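You operate a simulated robot arm through the tools that you are given. There is no shell and no other tool.

You run a simulated robot arm. Do the job below in one go: nothing can be reset, and whatever is moved stays where it is left.

TASK
Put things in order on the top of the white table. At the end: the silver chuck from the top of the white table stands where the grey jar stood; the green fat tube from the top of the white table stands where the yellow pad stood; the yellow pad is on the silver tray; the green pad stands on top of the white box (marked "RINGS"); the grey jar from the top of the white table stands where the green fat tube stood; whatever was shut is shut again. Leave all else as you found it, and nothing knocked over.

Only the result counts: the job must be done as asked and must still hold three seconds after the hand-in. Knocking over, shifting, dropping, spilling or breaking anything else fails it.

THE ROBOT
A 7-joint arm with a two-finger parallel gripper, fixed in place. Base frame: the origin is at the foot of the arm, x ahead of it, y to its left, z up; the work surface is at about z = 0.86. Lengths are in m, angles in rad, forces in N, time in s.
With the tool pointing down near the work surface it reaches from about 0.24 to 0.68 m from the base axis. Its first joint turns from -1.152 to 1.152 rad. Payload 2.4 kg.
Tool frame: the origin (TCP) lies between the finger pads and is the grasp point; the fingertips stand 0.03 m ahead of it; z points along the fingers, y is the line along which they close. The gripper opens to 0.094 m. The fingers are 0.028 m wide and 0.01 m thick; the gripper's body (0.05 by 0.096 m) begins 0.055 m behind the TCP.
Orientation is that of the tool frame in the base frame, as a unit quaternion [w, x, y, z]. With the fingers straight down and closing along the base's y, the tool's x points along the base's -x, its y along +y and its z along -z.

THE INTERFACE
- The arm moves only by the tool nudge_tool. Its argument "series" is a list of rows, each an object (a shift or turn left out is 0, a gripper value left out holds the last) with "rot": the turn, a rotation vector about the tool's x, y, z in units of 6 degrees (1.0 is 6 degrees), a list of three; "dp": the shift along the tool's x, y, z in units of 40 mm (1.0 is 40 mm), a list of three; "fingers": the finger opening in m, from 0 to 0.094. In form: [{"rot": [rx, ry, rz], "dp": [dx, dy, dz], "fingers": fingers}, ...]. A call has 1 to 20 rows; each row shifts and turns the commanded pose from where the row before left it, along the tool's axes as they then stand. A call with a number of a shift or a turn outside -1 to 1 is refused whole. Each row takes 0.2 s and may step no farther than 0.05 m and 0.15 rad from the row before; otherwise, or with a gripper value out of range, the whole call is refused. A pose out of reach is approached as far as the arm can. The call stops where the force on the tool passes 40 N (or 10 N more than at its start, if that is more) or the arm is blocked; 0.2 s more then pass. Each finger travels about 0.153 m/s and halts on what it meets, pressing with about 22 N; the grip force reading is that of the motor and also rises with nothing between the fingers. The clock runs only during rows and for 0.2 s after the last one: add rows that do not move to give the fingers time. The reply holds the time, the measured pose of the TCP, the force on the tool along the base axes, the opening and the grip force, in the units named above and with some noise, with the torque about the TCP (base axes, N m) and any sound that the robot's microphone picked up.
- Cameras (640 x 400 px; columns grow to the right, rows downward): "scene" is fixed at [0.0483, 0.4738, 1.4618]; the picture's right is [-0.79, -0.61, 0.00], its down [-0.27, 0.35, -0.90] and it looks along [0.55, -0.71, -0.44] (base axes); focal length 323 px, centre (320, 200). "wrist" rides on the gripper at [0.076, 0.014, -0.102] in the tool frame; the picture's right is [-0.18, 0.98, 0.00], its down [-0.75, -0.14, -0.64] and it looks along [-0.63, -0.12, 0.77] (tool axes); focal length 243 px, centre (320, 200). There is no depth. A picture from a camera that has moved, and an enlarged one, comes with that camera's place and axes in the base frame and with its lens. The place of the scene camera against the robot may be out by one fixed shift of up to 0.018 m in any direction.
- snapshot(camera): a new picture of that camera. The clock stands still meanwhile.
- inspect(camera, box): a new picture of the part [left, top, right, bottom] of that camera's present view, enlarged. The clock stands still meanwhile.
- sign_off(): hands the job in; it is judged then, once.

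Places have to be worked out from the pictures, the camera data and where the tool is seen. Open the gripper and draw the arm clear of the work before you hand the job in, unless the task says otherwise.

The tools are called after ">>>" as a command line: name --argument value ..., lists and objects as JSON in quotes. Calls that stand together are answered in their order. nudge_tool: Moves the arm, as the interface text tells. Its arguments: {"type":"object","properties":{"series":{"type":"array"}},"required":["series"]} The other tools are called the same way: snapshot (camera) takes a picture; inspect (camera, box) takes an enlarged picture of a part of a camera's view; sign_off () hands the job in.

At the start:

```text
time_s: 0.0
position: [0.4348, -0.0712, 1.2289]
tool_rot: [0.0, 0.0, 1.0, 0.0]
wrist_force: [0.2, 0.4, 0.4]
torque: [0.02, -0.02, -0.03]
opening: 0.094
grip_force: 0.0
```

scene: 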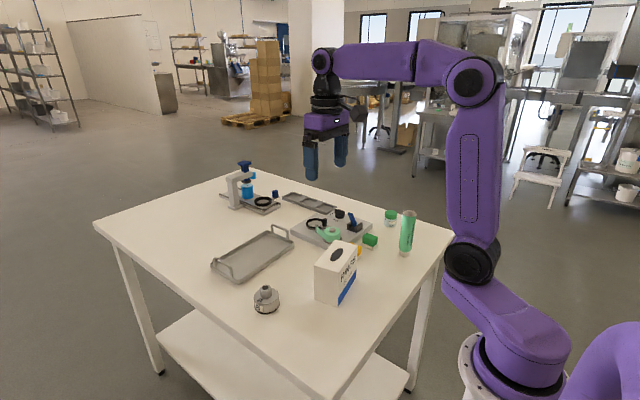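
wrist: 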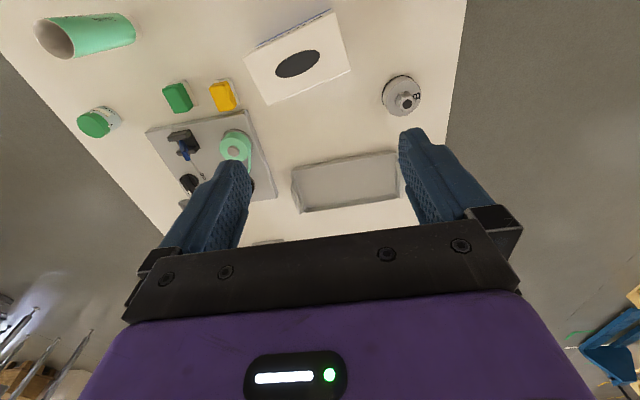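

I start by looking closer at the table from both cameras to identify the items.

>>> inspect --camera "scene" --box '[200, 150, 460, 320]'

>>> inspect --camera "wrist" --box '[0, 0, 480, 250]'

```text
2.35 times, centred on (330, 235) of scene
camera zoom: at [0.0483, 0.4738, 1.4618], right [-0.79, -0.61, 0.0], down [-0.27, 0.35, -0.9], along [0.55, -0.71, -0.44], focal length 759 px, centre (296, 118)
```

zoom: 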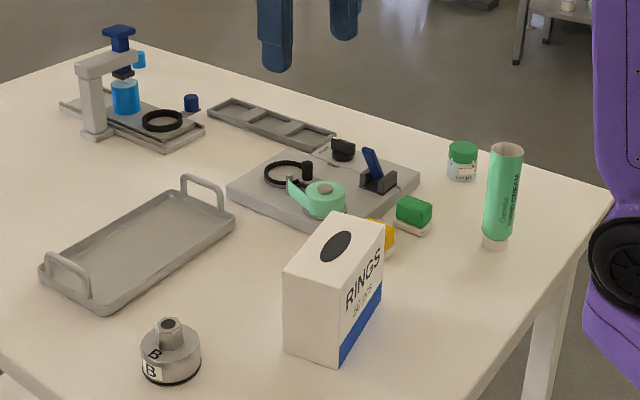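

```text
1.33 times, centred on (240, 125) of wrist
camera zoom: at [0.3583, -0.0572, 1.3303], right [0.18, 0.98, 0.0], down [0.75, -0.14, 0.64], along [0.63, -0.12, -0.77], focal length 324 px, centre (427, 300)
```

zoom: 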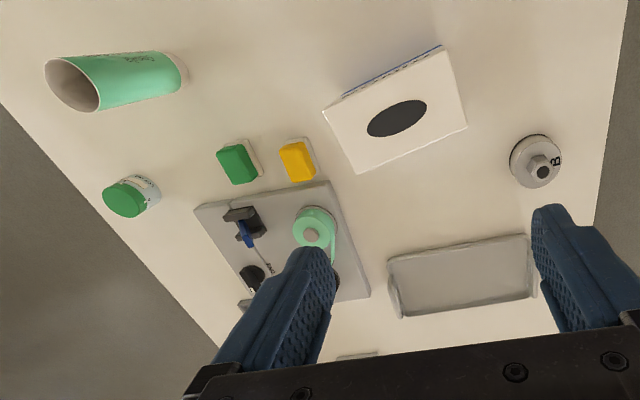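

The wrist view shows chuck near (0.51, 0.06), tube near (0.34, -0.36), jar near (0.46, -0.49), green pad near (0.45, -0.33), yellow pad near (0.46, -0.25), box near (0.42, -0.10), tray near (0.69, -0.05). I zoom in tighter to verify item identities and sizes.

>>> inspect --camera "scene" --box '[340, 195, 430, 275]'

>>> inspect --camera "scene" --box '[215, 150, 345, 230]'

>>> inspect --camera "scene" --box '[200, 220, 370, 325]'

>>> inspect --camera "wrist" --box '[20, 0, 180, 140]'

>>> inspect --camera "wrist" --box '[140, 60, 290, 160]'

```text
5.00 times, centred on (385, 235) of scene
camera zoom: at [0.0483, 0.4738, 1.4618], right [-0.79, -0.61, 0.0], down [-0.27, 0.35, -0.9], along [0.55, -0.71, -0.44], focal length 1613 px, centre (-5, 25)
```

zoom: 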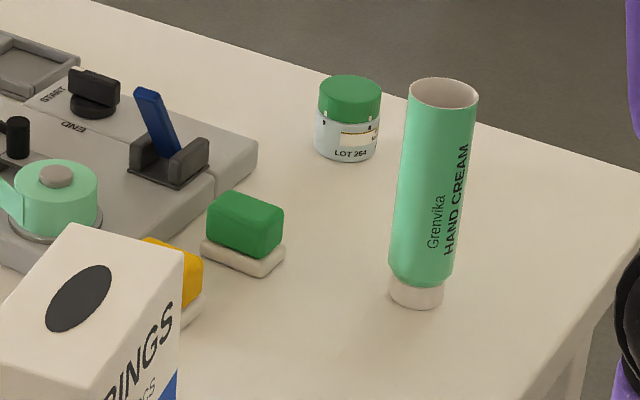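

```text
4.92 times, centred on (280, 190) of scene
camera zoom: at [0.0483, 0.4738, 1.4618], right [-0.79, -0.61, 0.0], down [-0.27, 0.35, -0.9], along [0.55, -0.71, -0.44], focal length 1588 px, centre (517, 249)
```

zoom: 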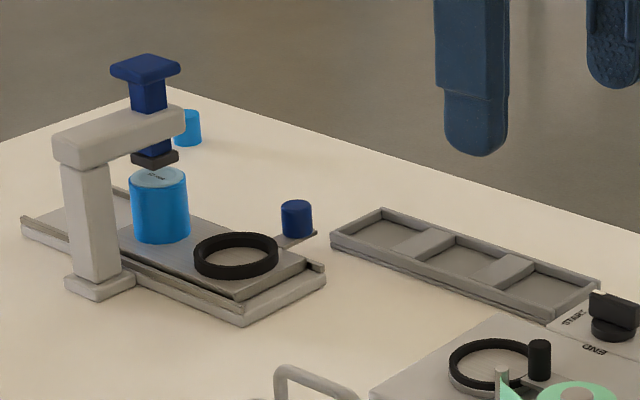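

```text
3.76 times, centred on (285, 272) of scene
camera zoom: at [0.0483, 0.4738, 1.4618], right [-0.79, -0.61, 0.0], down [-0.27, 0.35, -0.9], along [0.55, -0.71, -0.44], focal length 1214 px, centre (452, -73)
```

zoom: 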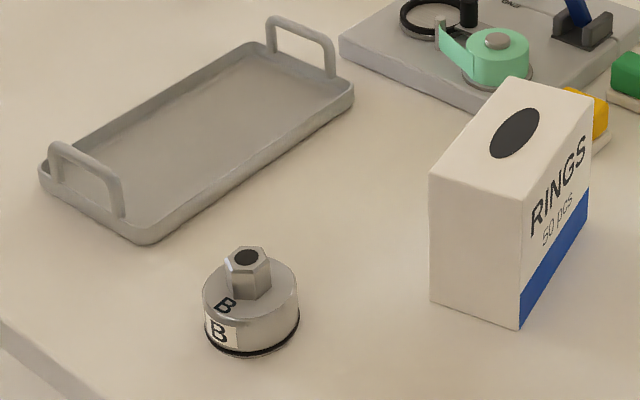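

```text
2.86 times, centred on (100, 70) of wrist
camera zoom: at [0.3583, -0.0572, 1.3303], right [0.18, 0.98, 0.0], down [0.75, -0.14, 0.64], along [0.63, -0.12, -0.77], focal length 693 px, centre (949, 571)
```

zoom: 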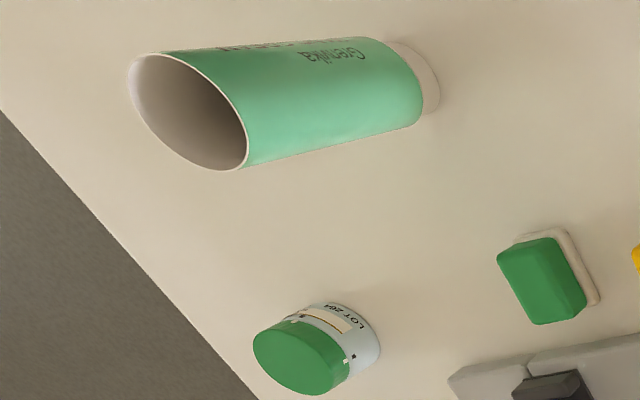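

```text
4.00 times, centred on (215, 110) of wrist
camera zoom: at [0.3583, -0.0572, 1.3303], right [0.18, 0.98, 0.0], down [0.75, -0.14, 0.64], along [0.63, -0.12, -0.77], focal length 970 px, centre (740, 560)
```

zoom: 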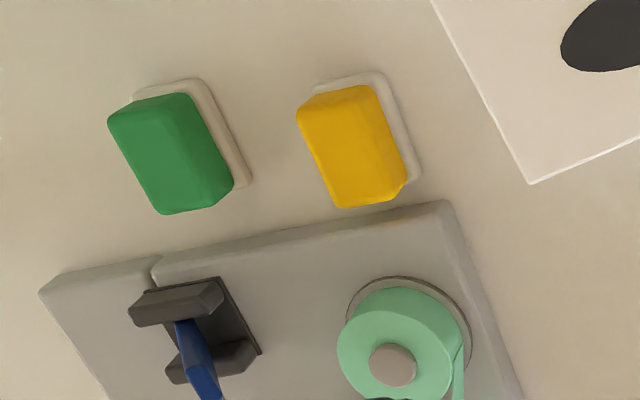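

The items are clear: the grey jar is the light-grey one with the green lid, the tube is hollow and stands on its cap, and the pads are blocks on white bases with their long side along base x. I move over the yellow pad for a precise close-up, staying high first.

>>> nudge_tool --series '[{"dp": [-0.12, -0.88, 0]}, {"dp": [-0.12, -0.88, 0]}, {"dp": [-0.12, -0.88, 0]}, {"dp": [-0.12, -0.88, 0]}, {"dp": [-0.12, -0.88, 0]}, {"dp": [0, 0, 0.9]}, {"dp": [0, 0, 0.9]}, {"dp": [0, 0, 0.9]}, {"dp": [0, 0, 0.9]}, {"dp": [0, 0, 0.4]}, {}]'

>>> snapshot --camera "wrist"

>>> snapshot --camera "scene"

```text
time_s: 2.4
position: [0.4605, -0.2466, 1.0673]
tool_rot: [0.0, 0.0, 1.0, 0.0]
wrist_force: [-0.3, -0.3, 0.0]
torque: [0.01, -0.01, -0.01]
opening: 0.0941
grip_force: 0.0
```

```text
taken
camera wrist: at [0.3843, -0.2321, 1.1693], right [0.18, 0.98, 0.0], down [0.75, -0.14, 0.64], along [0.63, -0.12, -0.77], focal length 243 px, centre (320, 200)
```

wrist: 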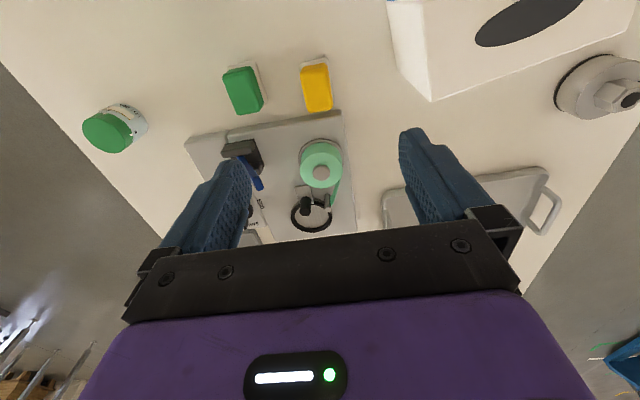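

```text
taken
```

scene: 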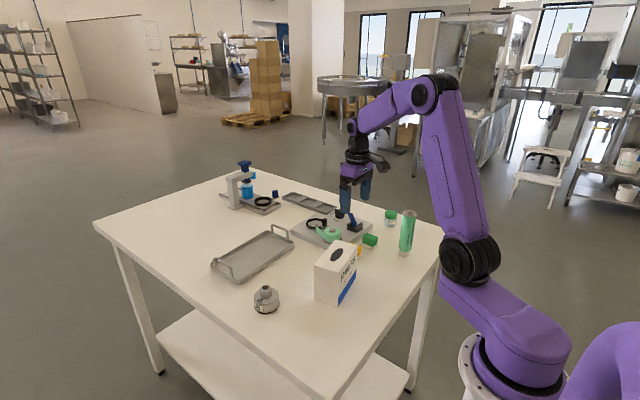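

The yellow pad lies almost exactly beneath the tool. I enlarge the wrist view around the two pads and the box to measure them exactly.

>>> inspect --camera "wrist" --box '[210, 40, 360, 134]'

>>> inspect --camera "wrist" --box '[380, 0, 640, 162]'

>>> inspect --camera "wrist" --box '[60, 70, 220, 170]'

```text
4.26 times, centred on (285, 87) of wrist
camera zoom: at [0.3843, -0.2321, 1.1693], right [0.18, 0.98, 0.0], down [0.75, -0.14, 0.64], along [0.63, -0.12, -0.77], focal length 1032 px, centre (469, 681)
```

zoom: 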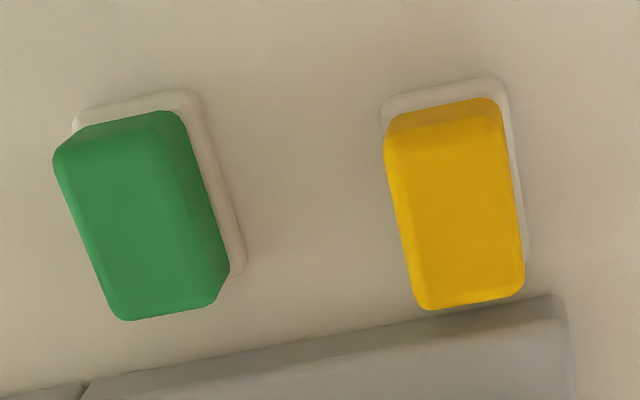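

```text
2.46 times, centred on (510, 81) of wrist
camera zoom: at [0.3843, -0.2321, 1.1693], right [0.18, 0.98, 0.0], down [0.75, -0.14, 0.64], along [0.63, -0.12, -0.77], focal length 597 px, centre (-148, 493)
```

zoom: 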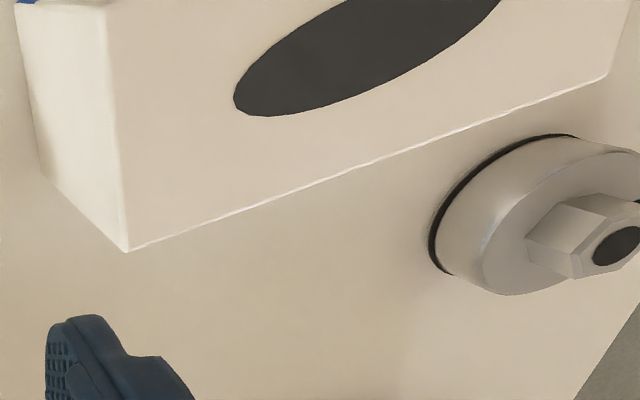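

```text
4.00 times, centred on (140, 120) of wrist
camera zoom: at [0.3843, -0.2321, 1.1693], right [0.18, 0.98, 0.0], down [0.75, -0.14, 0.64], along [0.63, -0.12, -0.77], focal length 970 px, centre (1040, 520)
```

zoom: 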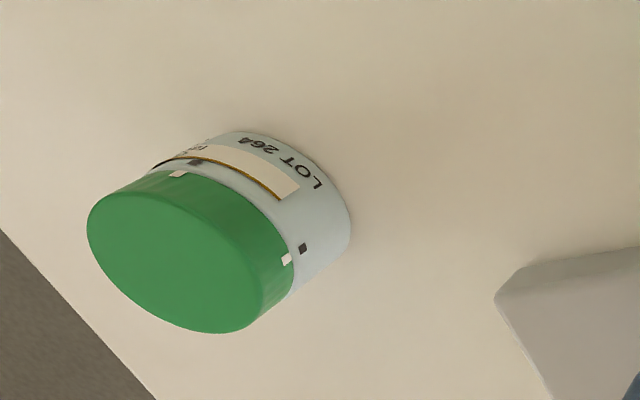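

The pad base measures about 46 × 31 mm, centred near (0.460, -0.250), aligned with base x, top at about z = 0.89. Since the tray starts only at x ≈ 0.63, I tilt the tool 15° outward so the same tilt extends my reach when placing; then I come down above the pad with the fingers partly closed.

>>> nudge_tool --series '[{"dp": [0.1, -0.0775, 0], "rot": [0, -1, 0], "fingers": 0.058}, {"rot": [0, -1, 0]}, {"rot": [0, -0.5, 0]}, {"dp": [0.2528, 0, 0.9437]}, {"dp": [0.2528, 0, 0.9437]}, {"dp": [0.2528, 0, 0.9437]}, {}]'

>>> snapshot --camera "wrist"

```text
time_s: 4.0
position: [0.4533, -0.251, 0.9529]
tool_rot: [0.131, 0.0, 0.991, 0.0]
wrist_force: [0.8, 0.3, -0.4]
torque: [-0.01, -0.01, -0.02]
opening: 0.0582
grip_force: 0.0
```

```text
taken
camera wrist: at [0.3529, -0.2356, 1.031], right [0.18, 0.98, 0.05], down [0.56, -0.14, 0.82], along [0.81, -0.12, -0.58], focal length 243 px, centre (320, 200)
```

wrist: 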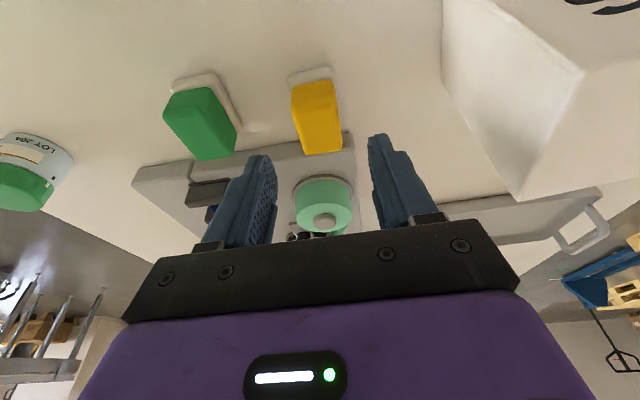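

The pad is centred between the fingers (y ≈ -0.250). I lower to TCP z ≈ 0.898 with a slight forward correction and close on the pad.

>>> nudge_tool --series '[{"dp": [0.139, 0, 0.663]}, {"dp": [0.139, 0, 0.663]}, {}, {"fingers": 0.01}, {}, {}]'

>>> snapshot --camera "wrist"

```text
time_s: 5.4
position: [0.4574, -0.2514, 0.8975]
tool_rot: [0.131, 0.0, 0.991, 0.0]
wrist_force: [-0.7, -0.8, -0.1]
torque: [0.02, 0.0, -0.01]
opening: 0.0333
grip_force: 21.8
```

```text
taken
camera wrist: at [0.3577, -0.236, 0.9768], right [0.18, 0.98, 0.05], down [0.56, -0.14, 0.82], along [0.81, -0.12, -0.58], focal length 243 px, centre (320, 200)
```

wrist: 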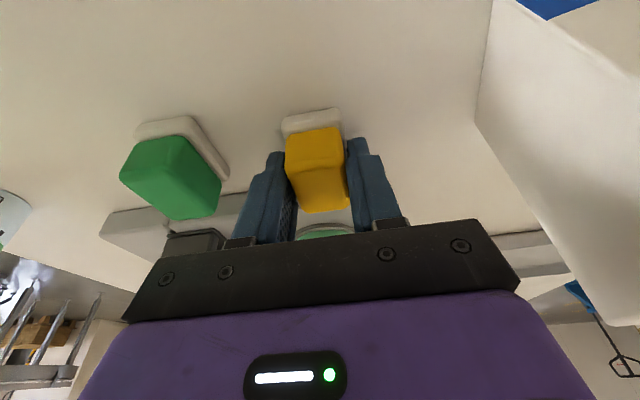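

Grip holds at 33 mm opening with 21.8 N. I lift the pad 0.13 m and look.

>>> nudge_tool --series '[{"dp": [-0.13, 0, -0.48]}, {"dp": [-0.2103, 0, -0.7848]}, {"dp": [-0.2103, 0, -0.7848]}, {"dp": [-0.2103, 0, -0.7848]}, {"dp": [-0.08, 0, -0.3]}, {}]'

>>> snapshot --camera "wrist"

>>> inspect --camera "scene" --box '[200, 150, 460, 320]'

```text
time_s: 6.8
position: [0.4592, -0.251, 1.0288]
tool_rot: [0.13, 0.0, 0.992, 0.0]
wrist_force: [0.1, -0.7, 0.0]
torque: [-0.03, -0.01, -0.02]
opening: 0.01
grip_force: 0.1
```

```text
taken
camera wrist: at [0.3593, -0.2368, 1.1066], right [0.18, 0.98, 0.05], down [0.56, -0.14, 0.81], along [0.81, -0.12, -0.58], focal length 243 px, centre (320, 200)
```

wrist: 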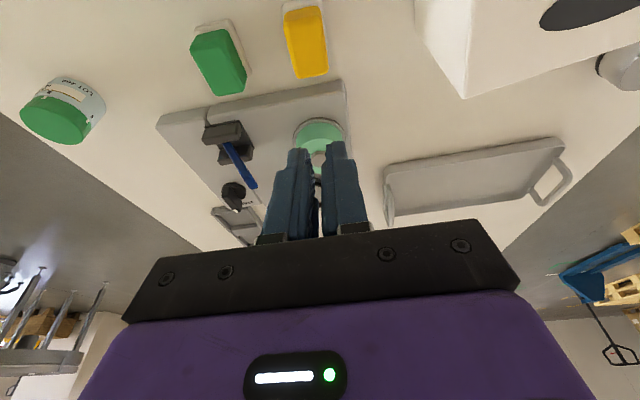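

```text
2.35 times, centred on (330, 235) of scene
camera zoom: at [0.0483, 0.4738, 1.4618], right [-0.79, -0.61, 0.0], down [-0.27, 0.35, -0.9], along [0.55, -0.71, -0.44], focal length 759 px, centre (296, 118)
```

zoom: 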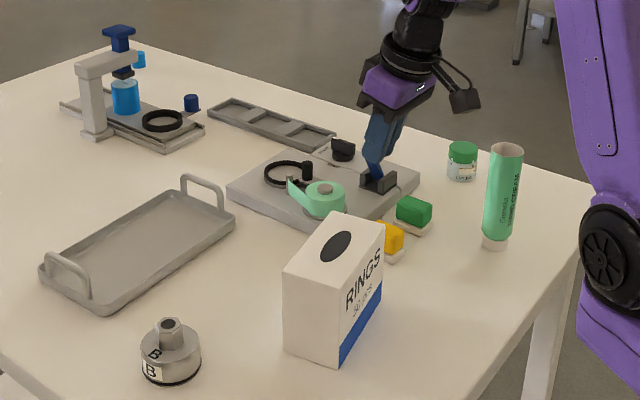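

The fingers slipped off: the gripper closed to 10 mm and the yellow pad stayed on the table. I zoom in to see whether it shifted and what its profile is like.

>>> inspect --camera "wrist" --box '[180, 0, 340, 100]'

>>> inspect --camera "scene" --box '[345, 225, 385, 265]'

```text
4.00 times, centred on (260, 50) of wrist
camera zoom: at [0.3593, -0.2368, 1.1066], right [0.18, 0.98, 0.05], down [0.56, -0.14, 0.81], along [0.81, -0.12, -0.58], focal length 970 px, centre (560, 800)
```

zoom: 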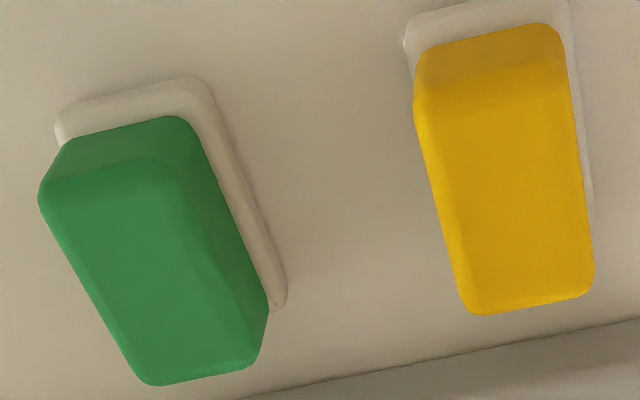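

```text
10.00 times, centred on (365, 245) of scene
camera zoom: at [0.0483, 0.4738, 1.4618], right [-0.79, -0.61, 0.0], down [-0.27, 0.35, -0.9], along [0.55, -0.71, -0.44], focal length 3226 px, centre (-130, -250)
```

zoom: 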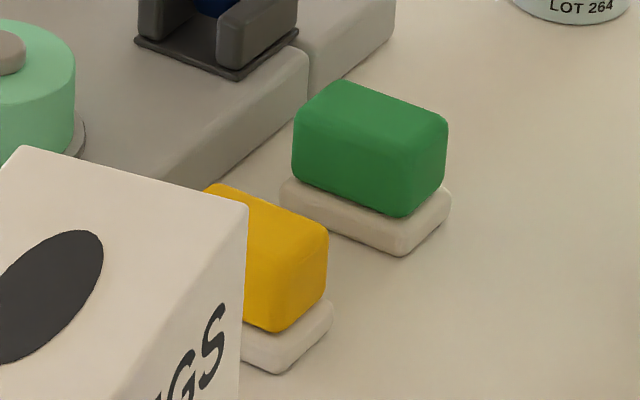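

The yellow pad stands upright but moved about 12 mm toward the base (now near (0.449, -0.254)); its original spot was (0.4605, -0.250). The fingertips probably caught only the rounded white foot, so I reopen, re-centre over it and will grip higher on the flat block sides.

>>> nudge_tool --series '[{"fingers": 0.058}, {"dp": [0.289, -0.025, 0.595]}, {"dp": [0.289, -0.025, 0.595]}, {"dp": [0.289, -0.025, 0.595]}, {}]'

>>> snapshot --camera "wrist"

>>> inspect --camera "wrist" --box '[220, 60, 420, 185]'

```text
time_s: 8.0
position: [0.4411, -0.2554, 0.9498]
tool_rot: [0.13, 0.0, 0.991, 0.0]
wrist_force: [-0.4, 0.2, 0.4]
torque: [0.01, 0.04, 0.03]
opening: 0.0579
grip_force: 0.0
```

```text
taken
camera wrist: at [0.341, -0.2407, 1.0285], right [0.18, 0.98, 0.05], down [0.56, -0.14, 0.82], along [0.81, -0.12, -0.58], focal length 243 px, centre (320, 200)
```

wrist: 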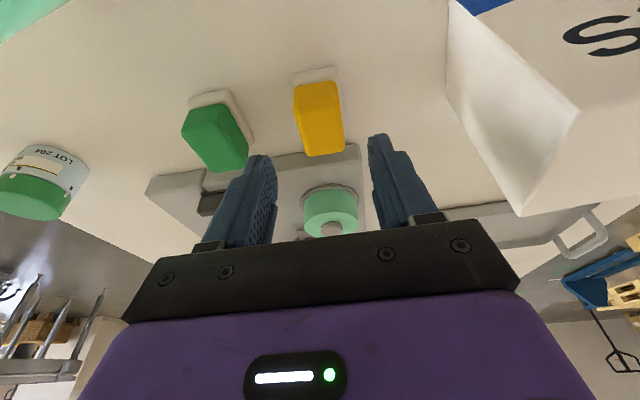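

```text
3.20 times, centred on (320, 122) of wrist
camera zoom: at [0.341, -0.2407, 1.0285], right [0.18, 0.98, 0.05], down [0.56, -0.14, 0.82], along [0.81, -0.12, -0.58], focal length 776 px, centre (320, 448)
```

zoom: 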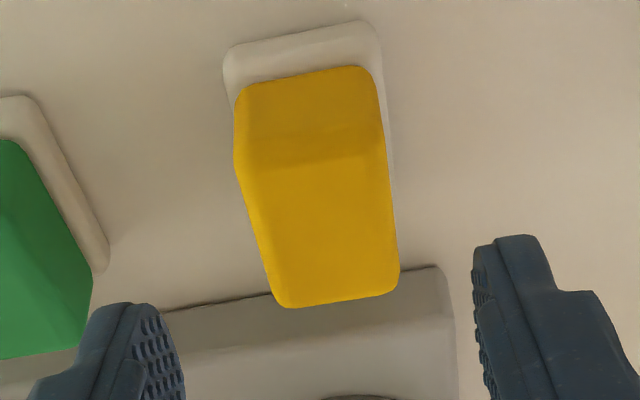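

The pad centre is about (0.4475, -0.253), and the fingers straddle it. I lower to TCP z ≈ 0.906 so the tips stay above the white foot, close, and lift a few millimetres slowly to test the hold.

>>> nudge_tool --series '[{"dp": [0.142, 0.025, 0.531]}, {"dp": [0.142, 0.025, 0.531]}, {}, {"fingers": 0.01}, {}, {}, {"dp": [-0.0324, 0, -0.1207]}, {"dp": [-0.0324, 0, -0.1207]}, {}]'

>>> inspect --camera "wrist" --box '[220, 80, 420, 205]'

```text
time_s: 10.0
position: [0.4416, -0.2524, 0.9157]
tool_rot: [0.13, 0.0, 0.991, 0.0]
wrist_force: [0.6, -0.3, 0.0]
torque: [-0.05, 0.01, 0.01]
opening: 0.0291
grip_force: 21.6
```

```text
3.20 times, centred on (320, 142) of wrist
camera zoom: at [0.3411, -0.2386, 0.9947], right [0.18, 0.98, 0.05], down [0.56, -0.14, 0.81], along [0.81, -0.12, -0.58], focal length 776 px, centre (320, 384)
```

zoom: 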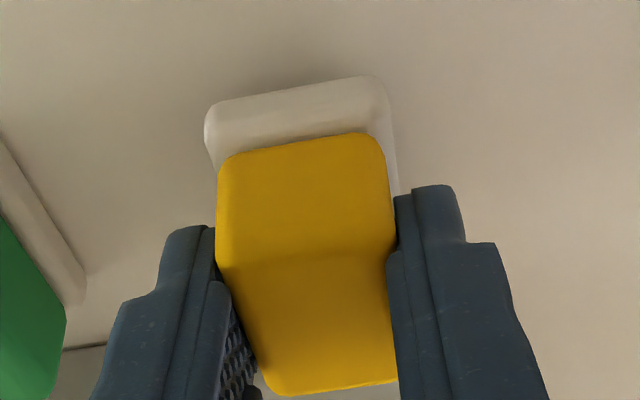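

Now the opening is 29.1 mm, the block's own width, so the grip is on the flat faces. I lift gently by 40 mm more and check.

>>> nudge_tool --series '[{"dp": [-0.0324, 0, -0.1207]}, {"dp": [-0.065, 0, -0.2415]}, {"dp": [-0.065, 0, -0.2415]}, {"dp": [-0.065, 0, -0.2415]}, {"dp": [-0.0324, 0, -0.1207]}, {}]'

>>> snapshot --camera "wrist"

>>> inspect --camera "scene" --box '[325, 200, 425, 270]'

```text
time_s: 11.4
position: [0.4418, -0.2532, 0.9562]
tool_rot: [0.131, 0.001, 0.991, 0.0]
wrist_force: [0.0, -0.2, -0.2]
torque: [0.01, -0.02, -0.01]
opening: 0.0291
grip_force: 22.0
```

```text
taken
camera wrist: at [0.3411, -0.2382, 1.0347], right [0.18, 0.98, 0.05], down [0.56, -0.14, 0.82], along [0.81, -0.12, -0.58], focal length 243 px, centre (320, 200)
```

wrist: 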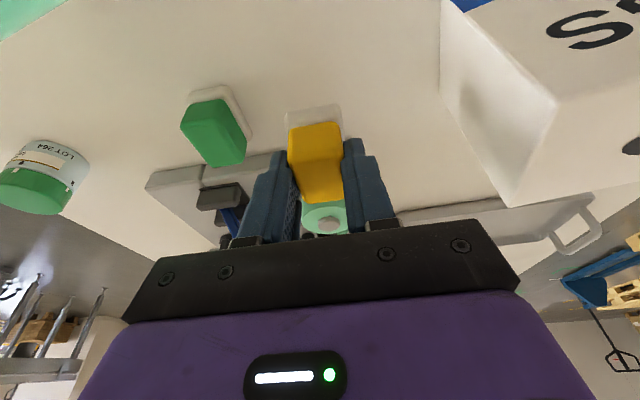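

```text
5.71 times, centred on (375, 235) of scene
camera zoom: at [0.0483, 0.4738, 1.4618], right [-0.79, -0.61, 0.0], down [-0.27, 0.35, -0.9], along [0.55, -0.71, -0.44], focal length 1844 px, centre (6, 0)
```

zoom: 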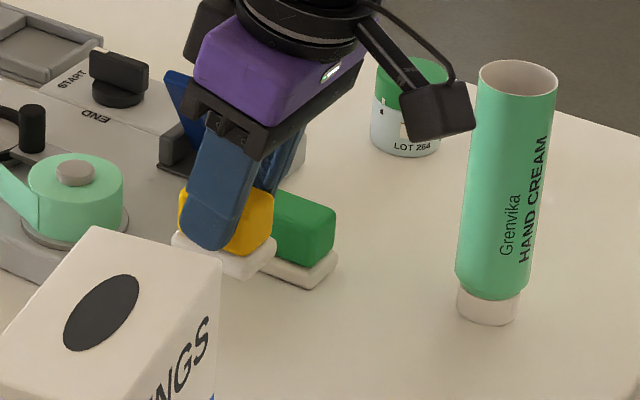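

The pad is held and clear. I lift to about z = 1.03 and carry it over the tray at roughly (0.684, -0.065).

>>> nudge_tool --series '[{"dp": [-0.1, 0, -0.4]}, {"dp": [-0.162, 0, -0.604]}, {"dp": [-0.162, 0, -0.604]}, {"dp": [-0.06, 0, -0.2]}, {"dp": [-0.35, 0.3, 0.094]}, {"dp": [-0.649, 0.522, 0.174]}, {"dp": [-0.649, 0.522, 0.174]}, {"dp": [-0.649, 0.522, 0.174]}, {"dp": [-0.649, 0.522, 0.174]}, {"dp": [-0.649, 0.522, 0.174]}, {"dp": [-0.649, 0.522, 0.174]}, {"dp": [-0.649, 0.522, 0.174]}, {"dp": [-0.649, 0.522, 0.174]}, {"dp": [-0.3, 0.22, 0.08]}, {}]'

>>> snapshot --camera "wrist"

>>> inspect --camera "scene" --box '[180, 150, 380, 290]'

```text
time_s: 14.6
position: [0.6851, -0.0624, 1.0291]
tool_rot: [0.13, 0.0, 0.992, 0.0]
wrist_force: [0.4, 0.2, -0.6]
torque: [0.02, 0.0, -0.03]
opening: 0.0292
grip_force: 22.1
```

```text
taken
camera wrist: at [0.5847, -0.0478, 1.1083], right [0.18, 0.98, 0.05], down [0.56, -0.14, 0.82], along [0.81, -0.12, -0.58], focal length 243 px, centre (320, 200)
```

wrist: 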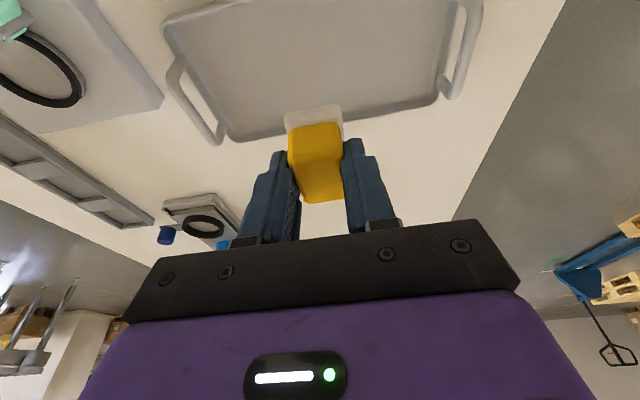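

```text
2.86 times, centred on (280, 220) of scene
camera zoom: at [0.0483, 0.4738, 1.4618], right [-0.79, -0.61, 0.0], down [-0.27, 0.35, -0.9], along [0.55, -0.71, -0.44], focal length 922 px, centre (434, 143)
```

zoom: 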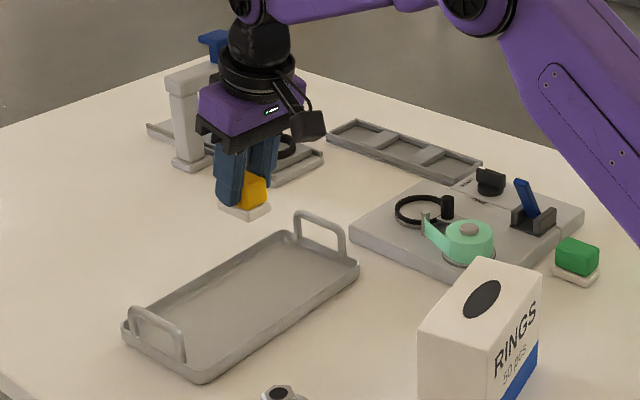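

The pad is over the tray (tray spans x ≈ 0.635–0.76, y ≈ -0.174–0.06), so the pad would land near its centre at (0.691, -0.062). I lower to just above the floor.

>>> nudge_tool --series '[{"dp": [0.176, 0, 0.658]}, {"dp": [0.176, 0, 0.658]}, {"dp": [0.176, 0, 0.658]}, {"dp": [0.12, 0, 0.45]}, {"dp": [0.05, 0, 0.2]}, {}]'

>>> snapshot --camera "wrist"

>>> inspect --camera "scene" --box '[200, 190, 320, 290]'

```text
time_s: 16.0
position: [0.6846, -0.0646, 0.922]
tool_rot: [0.131, 0.0, 0.991, 0.0]
wrist_force: [-0.4, -0.1, -0.1]
torque: [-0.01, 0.0, -0.03]
opening: 0.0291
grip_force: 21.8
```

```text
taken
camera wrist: at [0.5843, -0.0493, 1.0005], right [0.18, 0.98, 0.05], down [0.56, -0.14, 0.82], along [0.81, -0.12, -0.58], focal length 243 px, centre (320, 200)
```

wrist: 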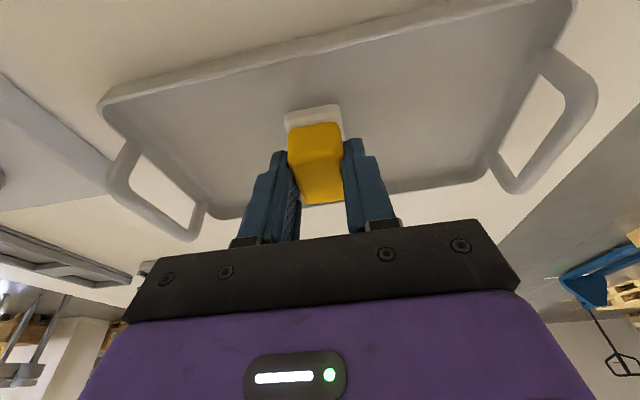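

```text
4.00 times, centred on (260, 240) of scene
camera zoom: at [0.0483, 0.4738, 1.4618], right [-0.79, -0.61, 0.0], down [-0.27, 0.35, -0.9], along [0.55, -0.71, -0.44], focal length 1290 px, centre (560, 40)
```

zoom: 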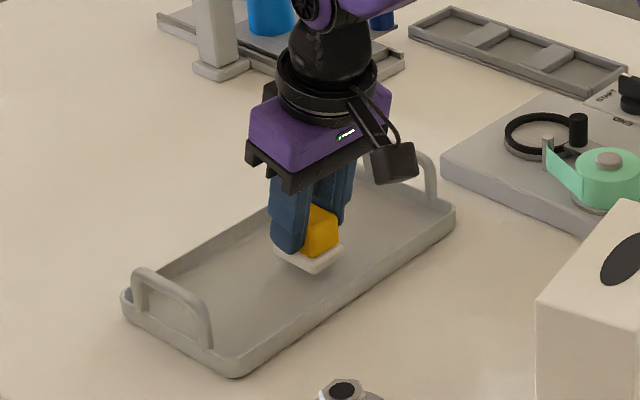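

The pad hovers about 1 cm above the tray floor, well inside the rim. I lower in small steps and watch the force.

>>> nudge_tool --series '[{"dp": [0.0129, 0, 0.0483]}, {"dp": [0.0129, 0, 0.0483]}, {"dp": [0.0129, 0, 0.0483]}, {"dp": [0.0129, 0, 0.0483]}, {}]'

```text
time_s: 17.2
position: [0.6843, -0.064, 0.9135]
tool_rot: [0.13, 0.001, 0.991, 0.0]
wrist_force: [-0.1, -0.4, -0.8]
torque: [0.01, 0.03, 0.0]
opening: 0.0294
grip_force: 22.3
```

No contact yet at z = 0.9135, so I keep lowering in 1 mm steps.

>>> nudge_tool --series '[{"dp": [0.0065, 0, 0.0242]}, {"dp": [0.0065, 0, 0.0242]}, {"dp": [0.0065, 0, 0.0242]}, {}]'

```text
time_s: 18.2
position: [0.6844, -0.0636, 0.9114]
tool_rot: [0.131, 0.0, 0.991, 0.001]
wrist_force: [-4.0, -0.9, 10.1]
torque: [0.02, 0.23, 0.01]
opening: 0.0295
grip_force: 21.7
```

Contact is felt (about 10 N up), so the pad is on the tray floor. I open the fingers and retreat upward.

>>> nudge_tool --series '[{"fingers": 0.05}, {}, {"dp": [-0.1, 0, -0.4]}, {"dp": [-0.2, 0, -0.75]}, {"dp": [-0.2, 0, -0.75]}, {"dp": [-0.2, 0, -0.75]}, {}]'

>>> snapshot --camera "wrist"

>>> inspect --camera "scene" --box '[200, 190, 320, 290]'

```text
time_s: 19.8
position: [0.6859, -0.0642, 1.0202]
tool_rot: [0.131, 0.0, 0.991, 0.0]
wrist_force: [-1.3, 0.5, -0.7]
torque: [-0.03, -0.01, 0.02]
opening: 0.05
grip_force: 0.1
```

```text
taken
camera wrist: at [0.5848, -0.049, 1.0983], right [0.18, 0.98, 0.05], down [0.56, -0.14, 0.82], along [0.81, -0.12, -0.58], focal length 243 px, centre (320, 200)
```

wrist: 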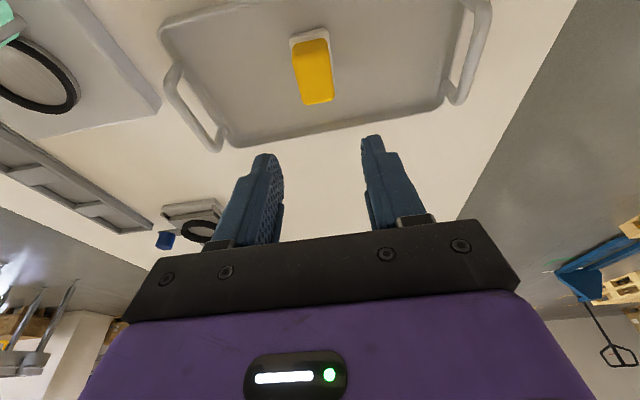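

```text
4.00 times, centred on (260, 240) of scene
camera zoom: at [0.0483, 0.4738, 1.4618], right [-0.79, -0.61, 0.0], down [-0.27, 0.35, -0.9], along [0.55, -0.71, -0.44], focal length 1290 px, centre (560, 40)
```

zoom: 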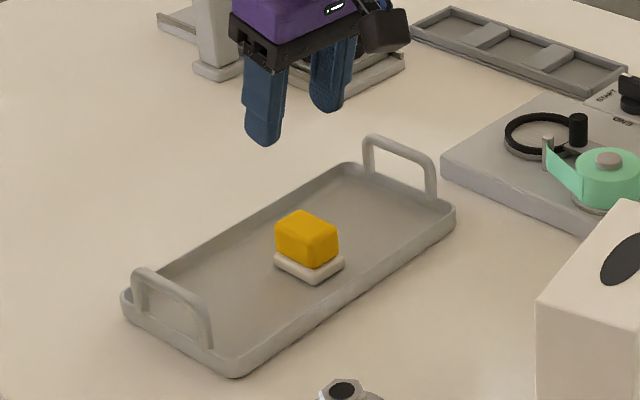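

The yellow pad sits flat on the tray. Next is the green pad; since the camera stalk would come close to the tube, I'll approach it with the tool tilted 15° the other way (camera up and away), so I fly over the green pad and rotate there.

>>> nudge_tool --series '[{"dp": [0.3, -0.4, -0.3]}, {"dp": [0.533, -0.664, -0.246]}, {"dp": [0.533, -0.664, -0.246]}, {"dp": [0.533, -0.664, -0.246]}, {"dp": [0.533, -0.664, -0.246]}, {"dp": [0.533, -0.664, -0.246]}, {"dp": [0.533, -0.664, -0.246]}, {"dp": [0.533, -0.664, -0.246]}, {"dp": [0.533, -0.664, -0.246]}, {"dp": [0.533, -0.664, -0.246]}, {"dp": [0.23, -0.267, 0.05]}, {"rot": [0, 1, 0]}, {"rot": [0, 1, 0]}, {"rot": [0, 1, 0]}, {"rot": [0, 1, 0]}, {"rot": [0, 1, 0]}, {}]'

>>> snapshot --camera "wrist"

>>> snapshot --camera "scene"

```text
time_s: 23.4
position: [0.453, -0.3304, 1.0596]
tool_rot: [-0.132, 0.0, 0.991, 0.0]
wrist_force: [0.6, -0.4, -0.2]
torque: [-0.03, 0.0, -0.02]
opening: 0.0498
grip_force: 0.0
```

```text
taken
camera wrist: at [0.406, -0.3154, 1.1779], right [0.18, 0.98, -0.05], down [0.89, -0.14, 0.42], along [0.41, -0.12, -0.9], focal length 243 px, centre (320, 200)
```

wrist: 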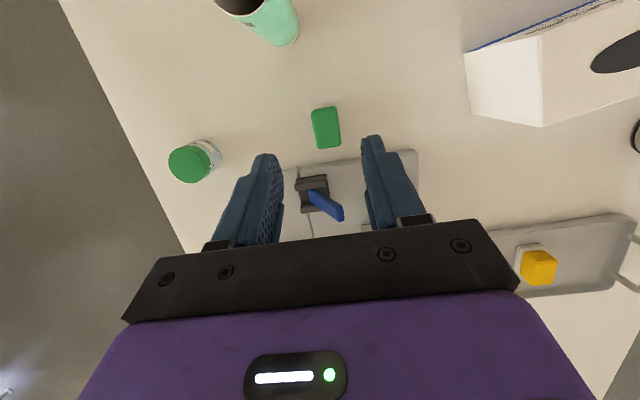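

```text
taken
```

scene: 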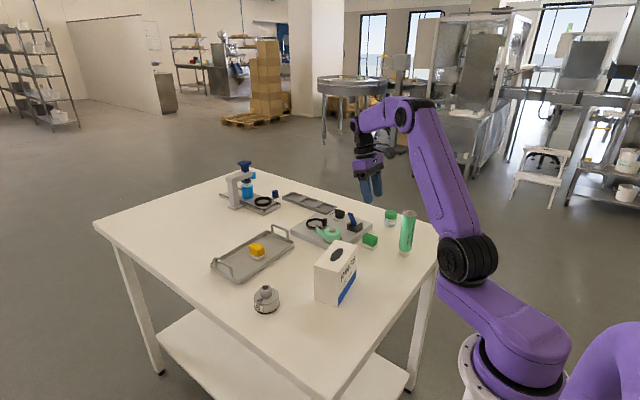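

This view looks nearly straight down. I enlarge it to measure the green pad, the jar and the tube.

>>> inspect --camera "wrist" --box '[270, 80, 390, 160]'

>>> inspect --camera "wrist" --box '[150, 120, 250, 190]'

>>> inspect --camera "wrist" --box '[200, 0, 320, 75]'

>>> inspect --camera "wrist" --box '[450, 0, 640, 130]'

```text
5.00 times, centred on (330, 120) of wrist
camera zoom: at [0.406, -0.3154, 1.1779], right [0.18, 0.98, -0.05], down [0.89, -0.14, 0.42], along [0.41, -0.12, -0.9], focal length 1213 px, centre (270, 600)
```

zoom: 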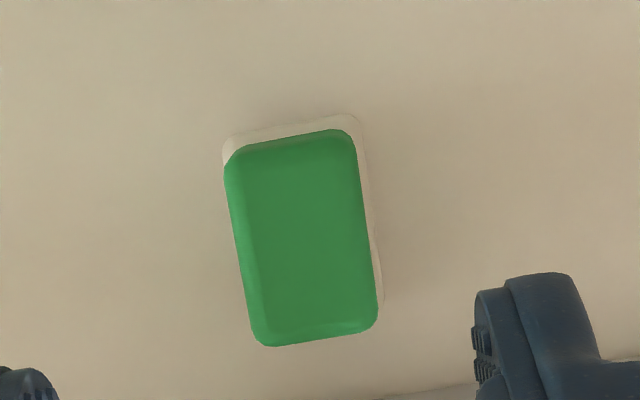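

```text
5.71 times, centred on (200, 155) of wrist
camera zoom: at [0.406, -0.3154, 1.1779], right [0.18, 0.98, -0.05], down [0.89, -0.14, 0.42], along [0.41, -0.12, -0.9], focal length 1386 px, centre (1006, 457)
```

zoom: 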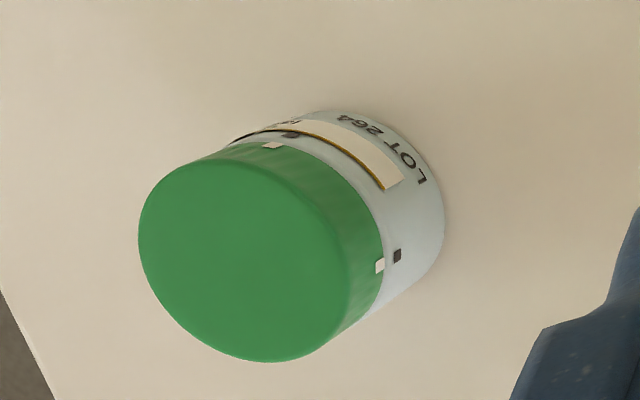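

```text
5.33 times, centred on (260, 38) of wrist
camera zoom: at [0.406, -0.3154, 1.1779], right [0.18, 0.98, -0.05], down [0.89, -0.14, 0.42], along [0.41, -0.12, -0.9], focal length 1294 px, centre (640, 1067)
```

zoom: 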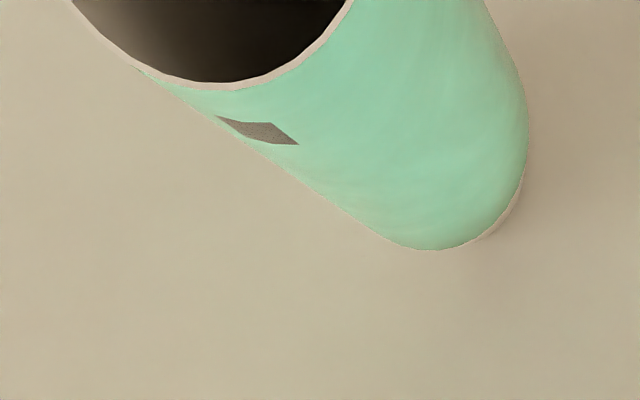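

```text
3.08 times, centred on (545, 65) of wrist
camera zoom: at [0.406, -0.3154, 1.1779], right [0.18, 0.98, -0.05], down [0.89, -0.14, 0.42], along [0.41, -0.12, -0.9], focal length 746 px, centre (-372, 615)
```

zoom: 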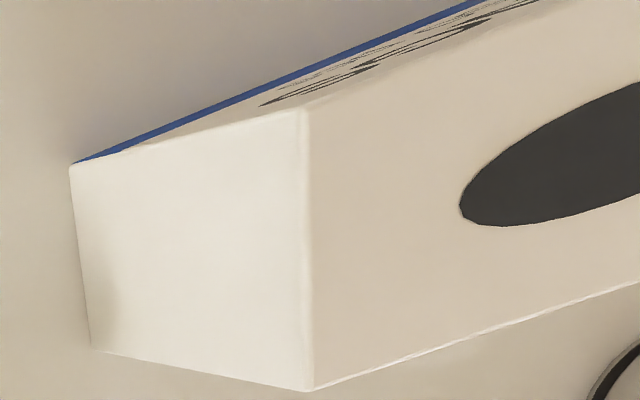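

The green pad centre is (0.447, -0.330), aligned with x; box top centre is about (0.4195, -0.102) at z ≈ 0.969. The tool is already right for the grasp, so I go straight down to z ≈ 0.906, close, and lift slightly to test.

>>> nudge_tool --series '[{"dp": [-0.2485, 0, 0.927]}, {"dp": [-0.2485, 0, 0.927]}, {"dp": [-0.2485, 0, 0.927]}, {"dp": [-0.125, 0, 0.464]}, {"dp": [-0.124, 0, 0.463]}, {}, {"fingers": 0.01}, {}, {}, {"dp": [0.0324, 0, -0.1207]}, {"dp": [0.0324, 0, -0.1207]}, {}]'

>>> snapshot --camera "wrist"

>>> inspect --camera "scene" --box '[325, 200, 425, 270]'

```text
time_s: 26.0
position: [0.4531, -0.3303, 0.9161]
tool_rot: [-0.131, 0.001, 0.991, -0.001]
wrist_force: [-0.8, 0.6, -0.2]
torque: [-0.01, 0.02, -0.01]
opening: 0.0333
grip_force: 22.1
```

```text
taken
camera wrist: at [0.4066, -0.3152, 1.0339], right [0.18, 0.98, -0.05], down [0.89, -0.14, 0.43], along [0.41, -0.12, -0.9], focal length 243 px, centre (320, 200)
```

wrist: 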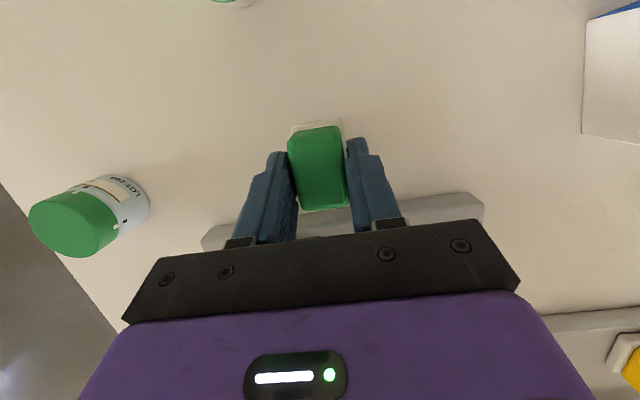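

```text
5.71 times, centred on (375, 235) of scene
camera zoom: at [0.0483, 0.4738, 1.4618], right [-0.79, -0.61, 0.0], down [-0.27, 0.35, -0.9], along [0.55, -0.71, -0.44], focal length 1844 px, centre (6, 0)
```

zoom: 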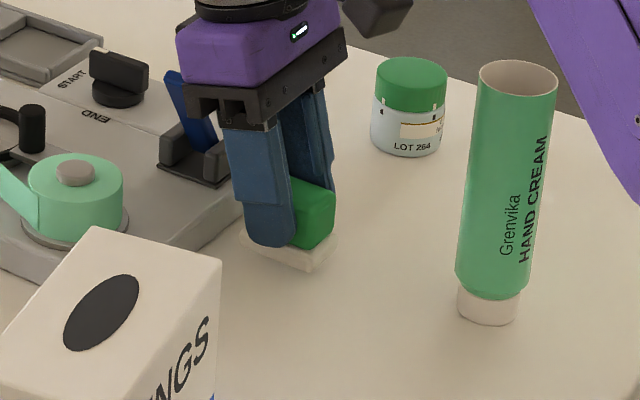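

Opening reads 33.3 mm, so the fingertips hold the rounded foot again — the precarious grip that slipped before. I set it back down, open, rise 6 mm and re-grip on the block.

>>> nudge_tool --series '[{"dp": [-0.0324, 0, 0.1207]}, {"dp": [-0.0324, 0, 0.1207]}, {}, {"fingers": 0.05}, {}, {"dp": [0.0388, 0, -0.1449]}, {}]'

>>> inspect --camera "wrist" --box '[220, 80, 420, 205]'

>>> inspect --camera "scene" --box '[325, 200, 425, 270]'

```text
time_s: 27.6
position: [0.4543, -0.3306, 0.9131]
tool_rot: [-0.131, 0.0, 0.991, 0.0]
wrist_force: [0.2, -0.7, 0.1]
torque: [0.0, -0.01, 0.01]
opening: 0.0501
grip_force: 0.1
```

```text
3.20 times, centred on (320, 142) of wrist
camera zoom: at [0.4069, -0.3164, 1.0301], right [0.18, 0.98, -0.05], down [0.89, -0.14, 0.43], along [0.41, -0.12, -0.9], focal length 776 px, centre (320, 384)
```

zoom: 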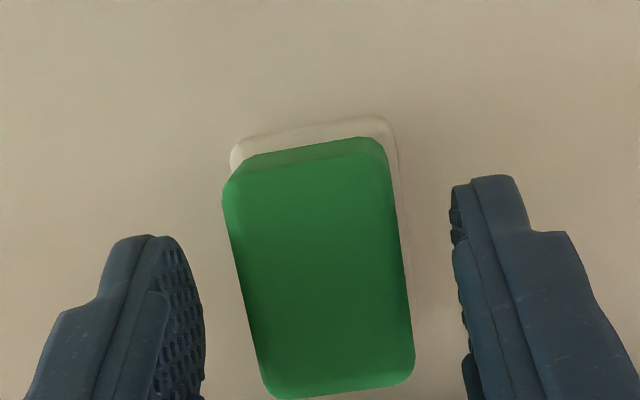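

```text
5.71 times, centred on (375, 235) of scene
camera zoom: at [0.0483, 0.4738, 1.4618], right [-0.79, -0.61, 0.0], down [-0.27, 0.35, -0.9], along [0.55, -0.71, -0.44], focal length 1844 px, centre (6, 0)
```

zoom: 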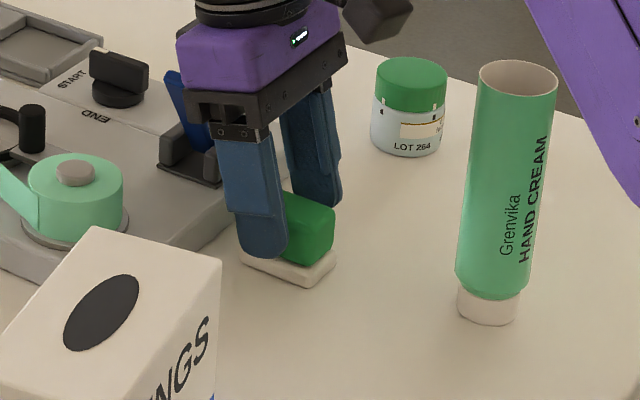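

The pad is flat on the table and centred between the fingers. I close again at this height (≈ 0.912) and test-lift slowly.

>>> nudge_tool --series '[{"fingers": 0.01}, {}, {}, {"dp": [0.0324, 0, -0.1207]}, {"dp": [0.0324, 0, -0.1207]}, {"dp": [0.0324, 0, -0.1207]}, {}]'

>>> inspect --camera "scene" --box '[325, 200, 425, 270]'

```text
time_s: 29.2
position: [0.4541, -0.3302, 0.9277]
tool_rot: [-0.13, -0.001, 0.991, -0.001]
wrist_force: [0.3, 0.5, -0.9]
torque: [-0.02, 0.02, -0.01]
opening: 0.029
grip_force: 21.9
```

```text
5.71 times, centred on (375, 235) of scene
camera zoom: at [0.0483, 0.4738, 1.4618], right [-0.79, -0.61, 0.0], down [-0.27, 0.35, -0.9], along [0.55, -0.71, -0.44], focal length 1844 px, centre (6, 0)
```

zoom: 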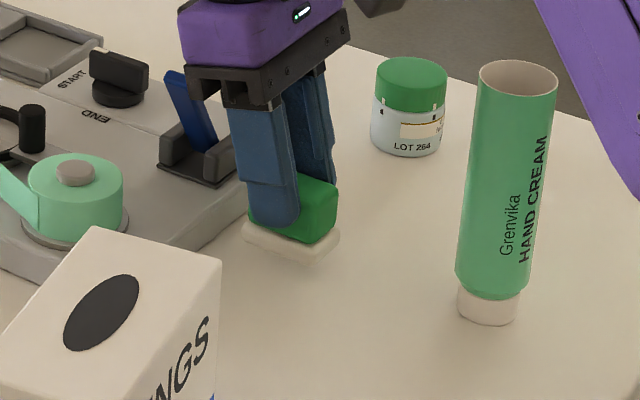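

The grip is on the block now (29.0 mm) and the pad is lifted. I raise it to z ≈ 1.10 and carry it over the box centre.

>>> nudge_tool --series '[{"dp": [0.1, 0, -0.4]}, {"dp": [0.2226, 0, -0.8306]}, {"dp": [0.2226, 0, -0.8306]}, {"dp": [0.2226, 0, -0.8306]}, {"dp": [0.2226, 0, -0.8306]}, {"dp": [0.1226, 0, -0.4306]}, {"dp": [0.05, 0.4, 0.013]}, {"dp": [0.0966, 0.8143, 0.0259]}, {"dp": [0.0966, 0.8143, 0.0259]}, {"dp": [0.0966, 0.8143, 0.0259]}, {"dp": [0.0966, 0.8143, 0.0259]}, {"dp": [0.0966, 0.8143, 0.0259]}, {"dp": [0.0966, 0.8143, 0.0259]}, {"dp": [0.046, 0.414, 0.013]}, {}]'

>>> snapshot --camera "wrist"

>>> inspect --camera "scene" --box '[250, 150, 420, 310]'

```text
time_s: 32.4
position: [0.4251, -0.0998, 1.0994]
tool_rot: [-0.13, 0.0, 0.991, 0.0]
wrist_force: [0.6, 0.8, -0.1]
torque: [0.0, 0.02, -0.01]
opening: 0.0292
grip_force: 22.1
```

```text
taken
camera wrist: at [0.3784, -0.0853, 1.2166], right [0.18, 0.98, -0.05], down [0.89, -0.14, 0.42], along [0.41, -0.12, -0.9], focal length 243 px, centre (320, 200)
```

wrist: 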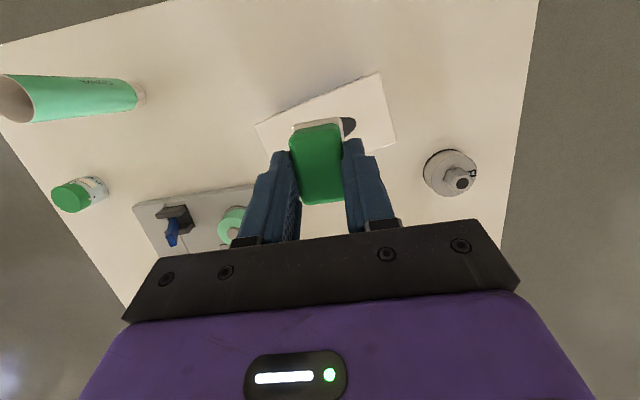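

```text
2.50 times, centred on (335, 230) of scene
camera zoom: at [0.0483, 0.4738, 1.4618], right [-0.79, -0.61, 0.0], down [-0.27, 0.35, -0.9], along [0.55, -0.71, -0.44], focal length 806 px, centre (282, 125)
```

zoom: 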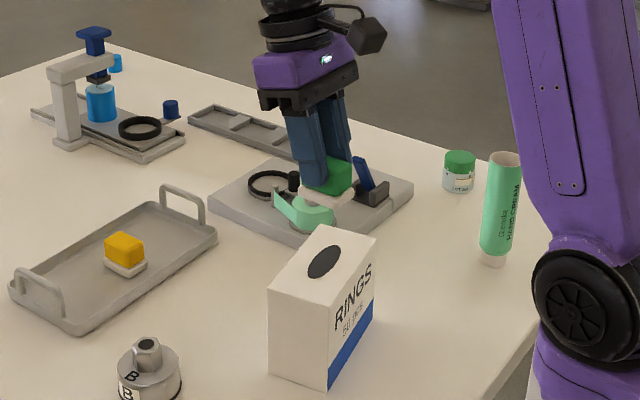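

The pad is centred over the box top (box centre ≈ (0.419, -0.100), pad ≈ (0.419, -0.099)). I lower to just above it, then in fine steps until contact.

>>> nudge_tool --series '[{"dp": [-0.149, 0, 0.555]}, {"dp": [-0.149, 0, 0.555]}, {"dp": [-0.1, 0, 0.37]}, {"dp": [-0.03, 0, 0.11]}, {}]'

>>> inspect --camera "wrist" --box '[160, 40, 480, 240]'

>>> inspect --camera "scene" --box '[280, 200, 400, 310]'

```text
time_s: 33.6
position: [0.4242, -0.1031, 1.0335]
tool_rot: [-0.131, 0.0, 0.991, 0.0]
wrist_force: [0.3, 0.8, -0.1]
torque: [-0.01, -0.03, 0.03]
opening: 0.029
grip_force: 22.0
```

```text
2.00 times, centred on (320, 140) of wrist
camera zoom: at [0.3772, -0.087, 1.1513], right [0.18, 0.98, -0.05], down [0.89, -0.14, 0.42], along [0.41, -0.12, -0.9], focal length 485 px, centre (320, 320)
```

zoom: 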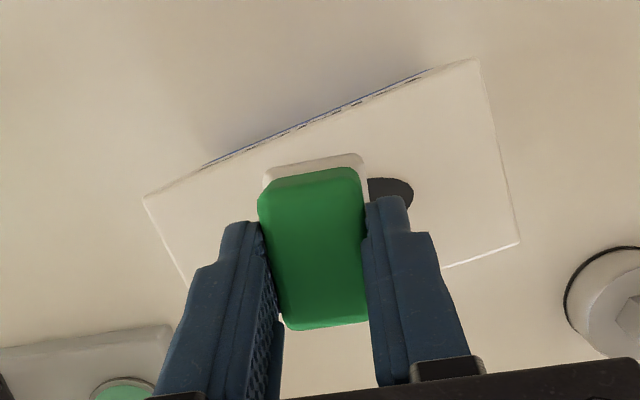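

```text
3.64 times, centred on (340, 255) of scene
camera zoom: at [0.0483, 0.4738, 1.4618], right [-0.79, -0.61, 0.0], down [-0.27, 0.35, -0.9], along [0.55, -0.71, -0.44], focal length 1173 px, centre (247, 0)
```

zoom: 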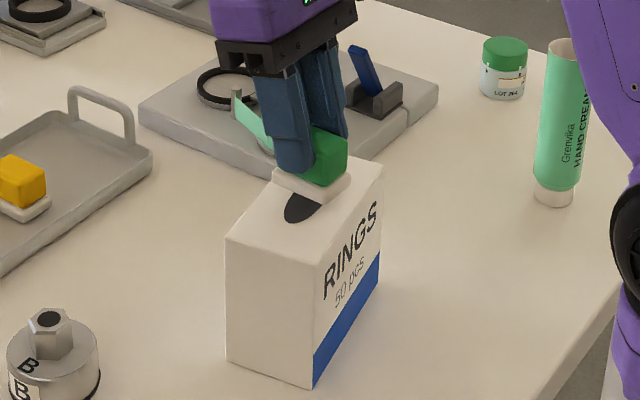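

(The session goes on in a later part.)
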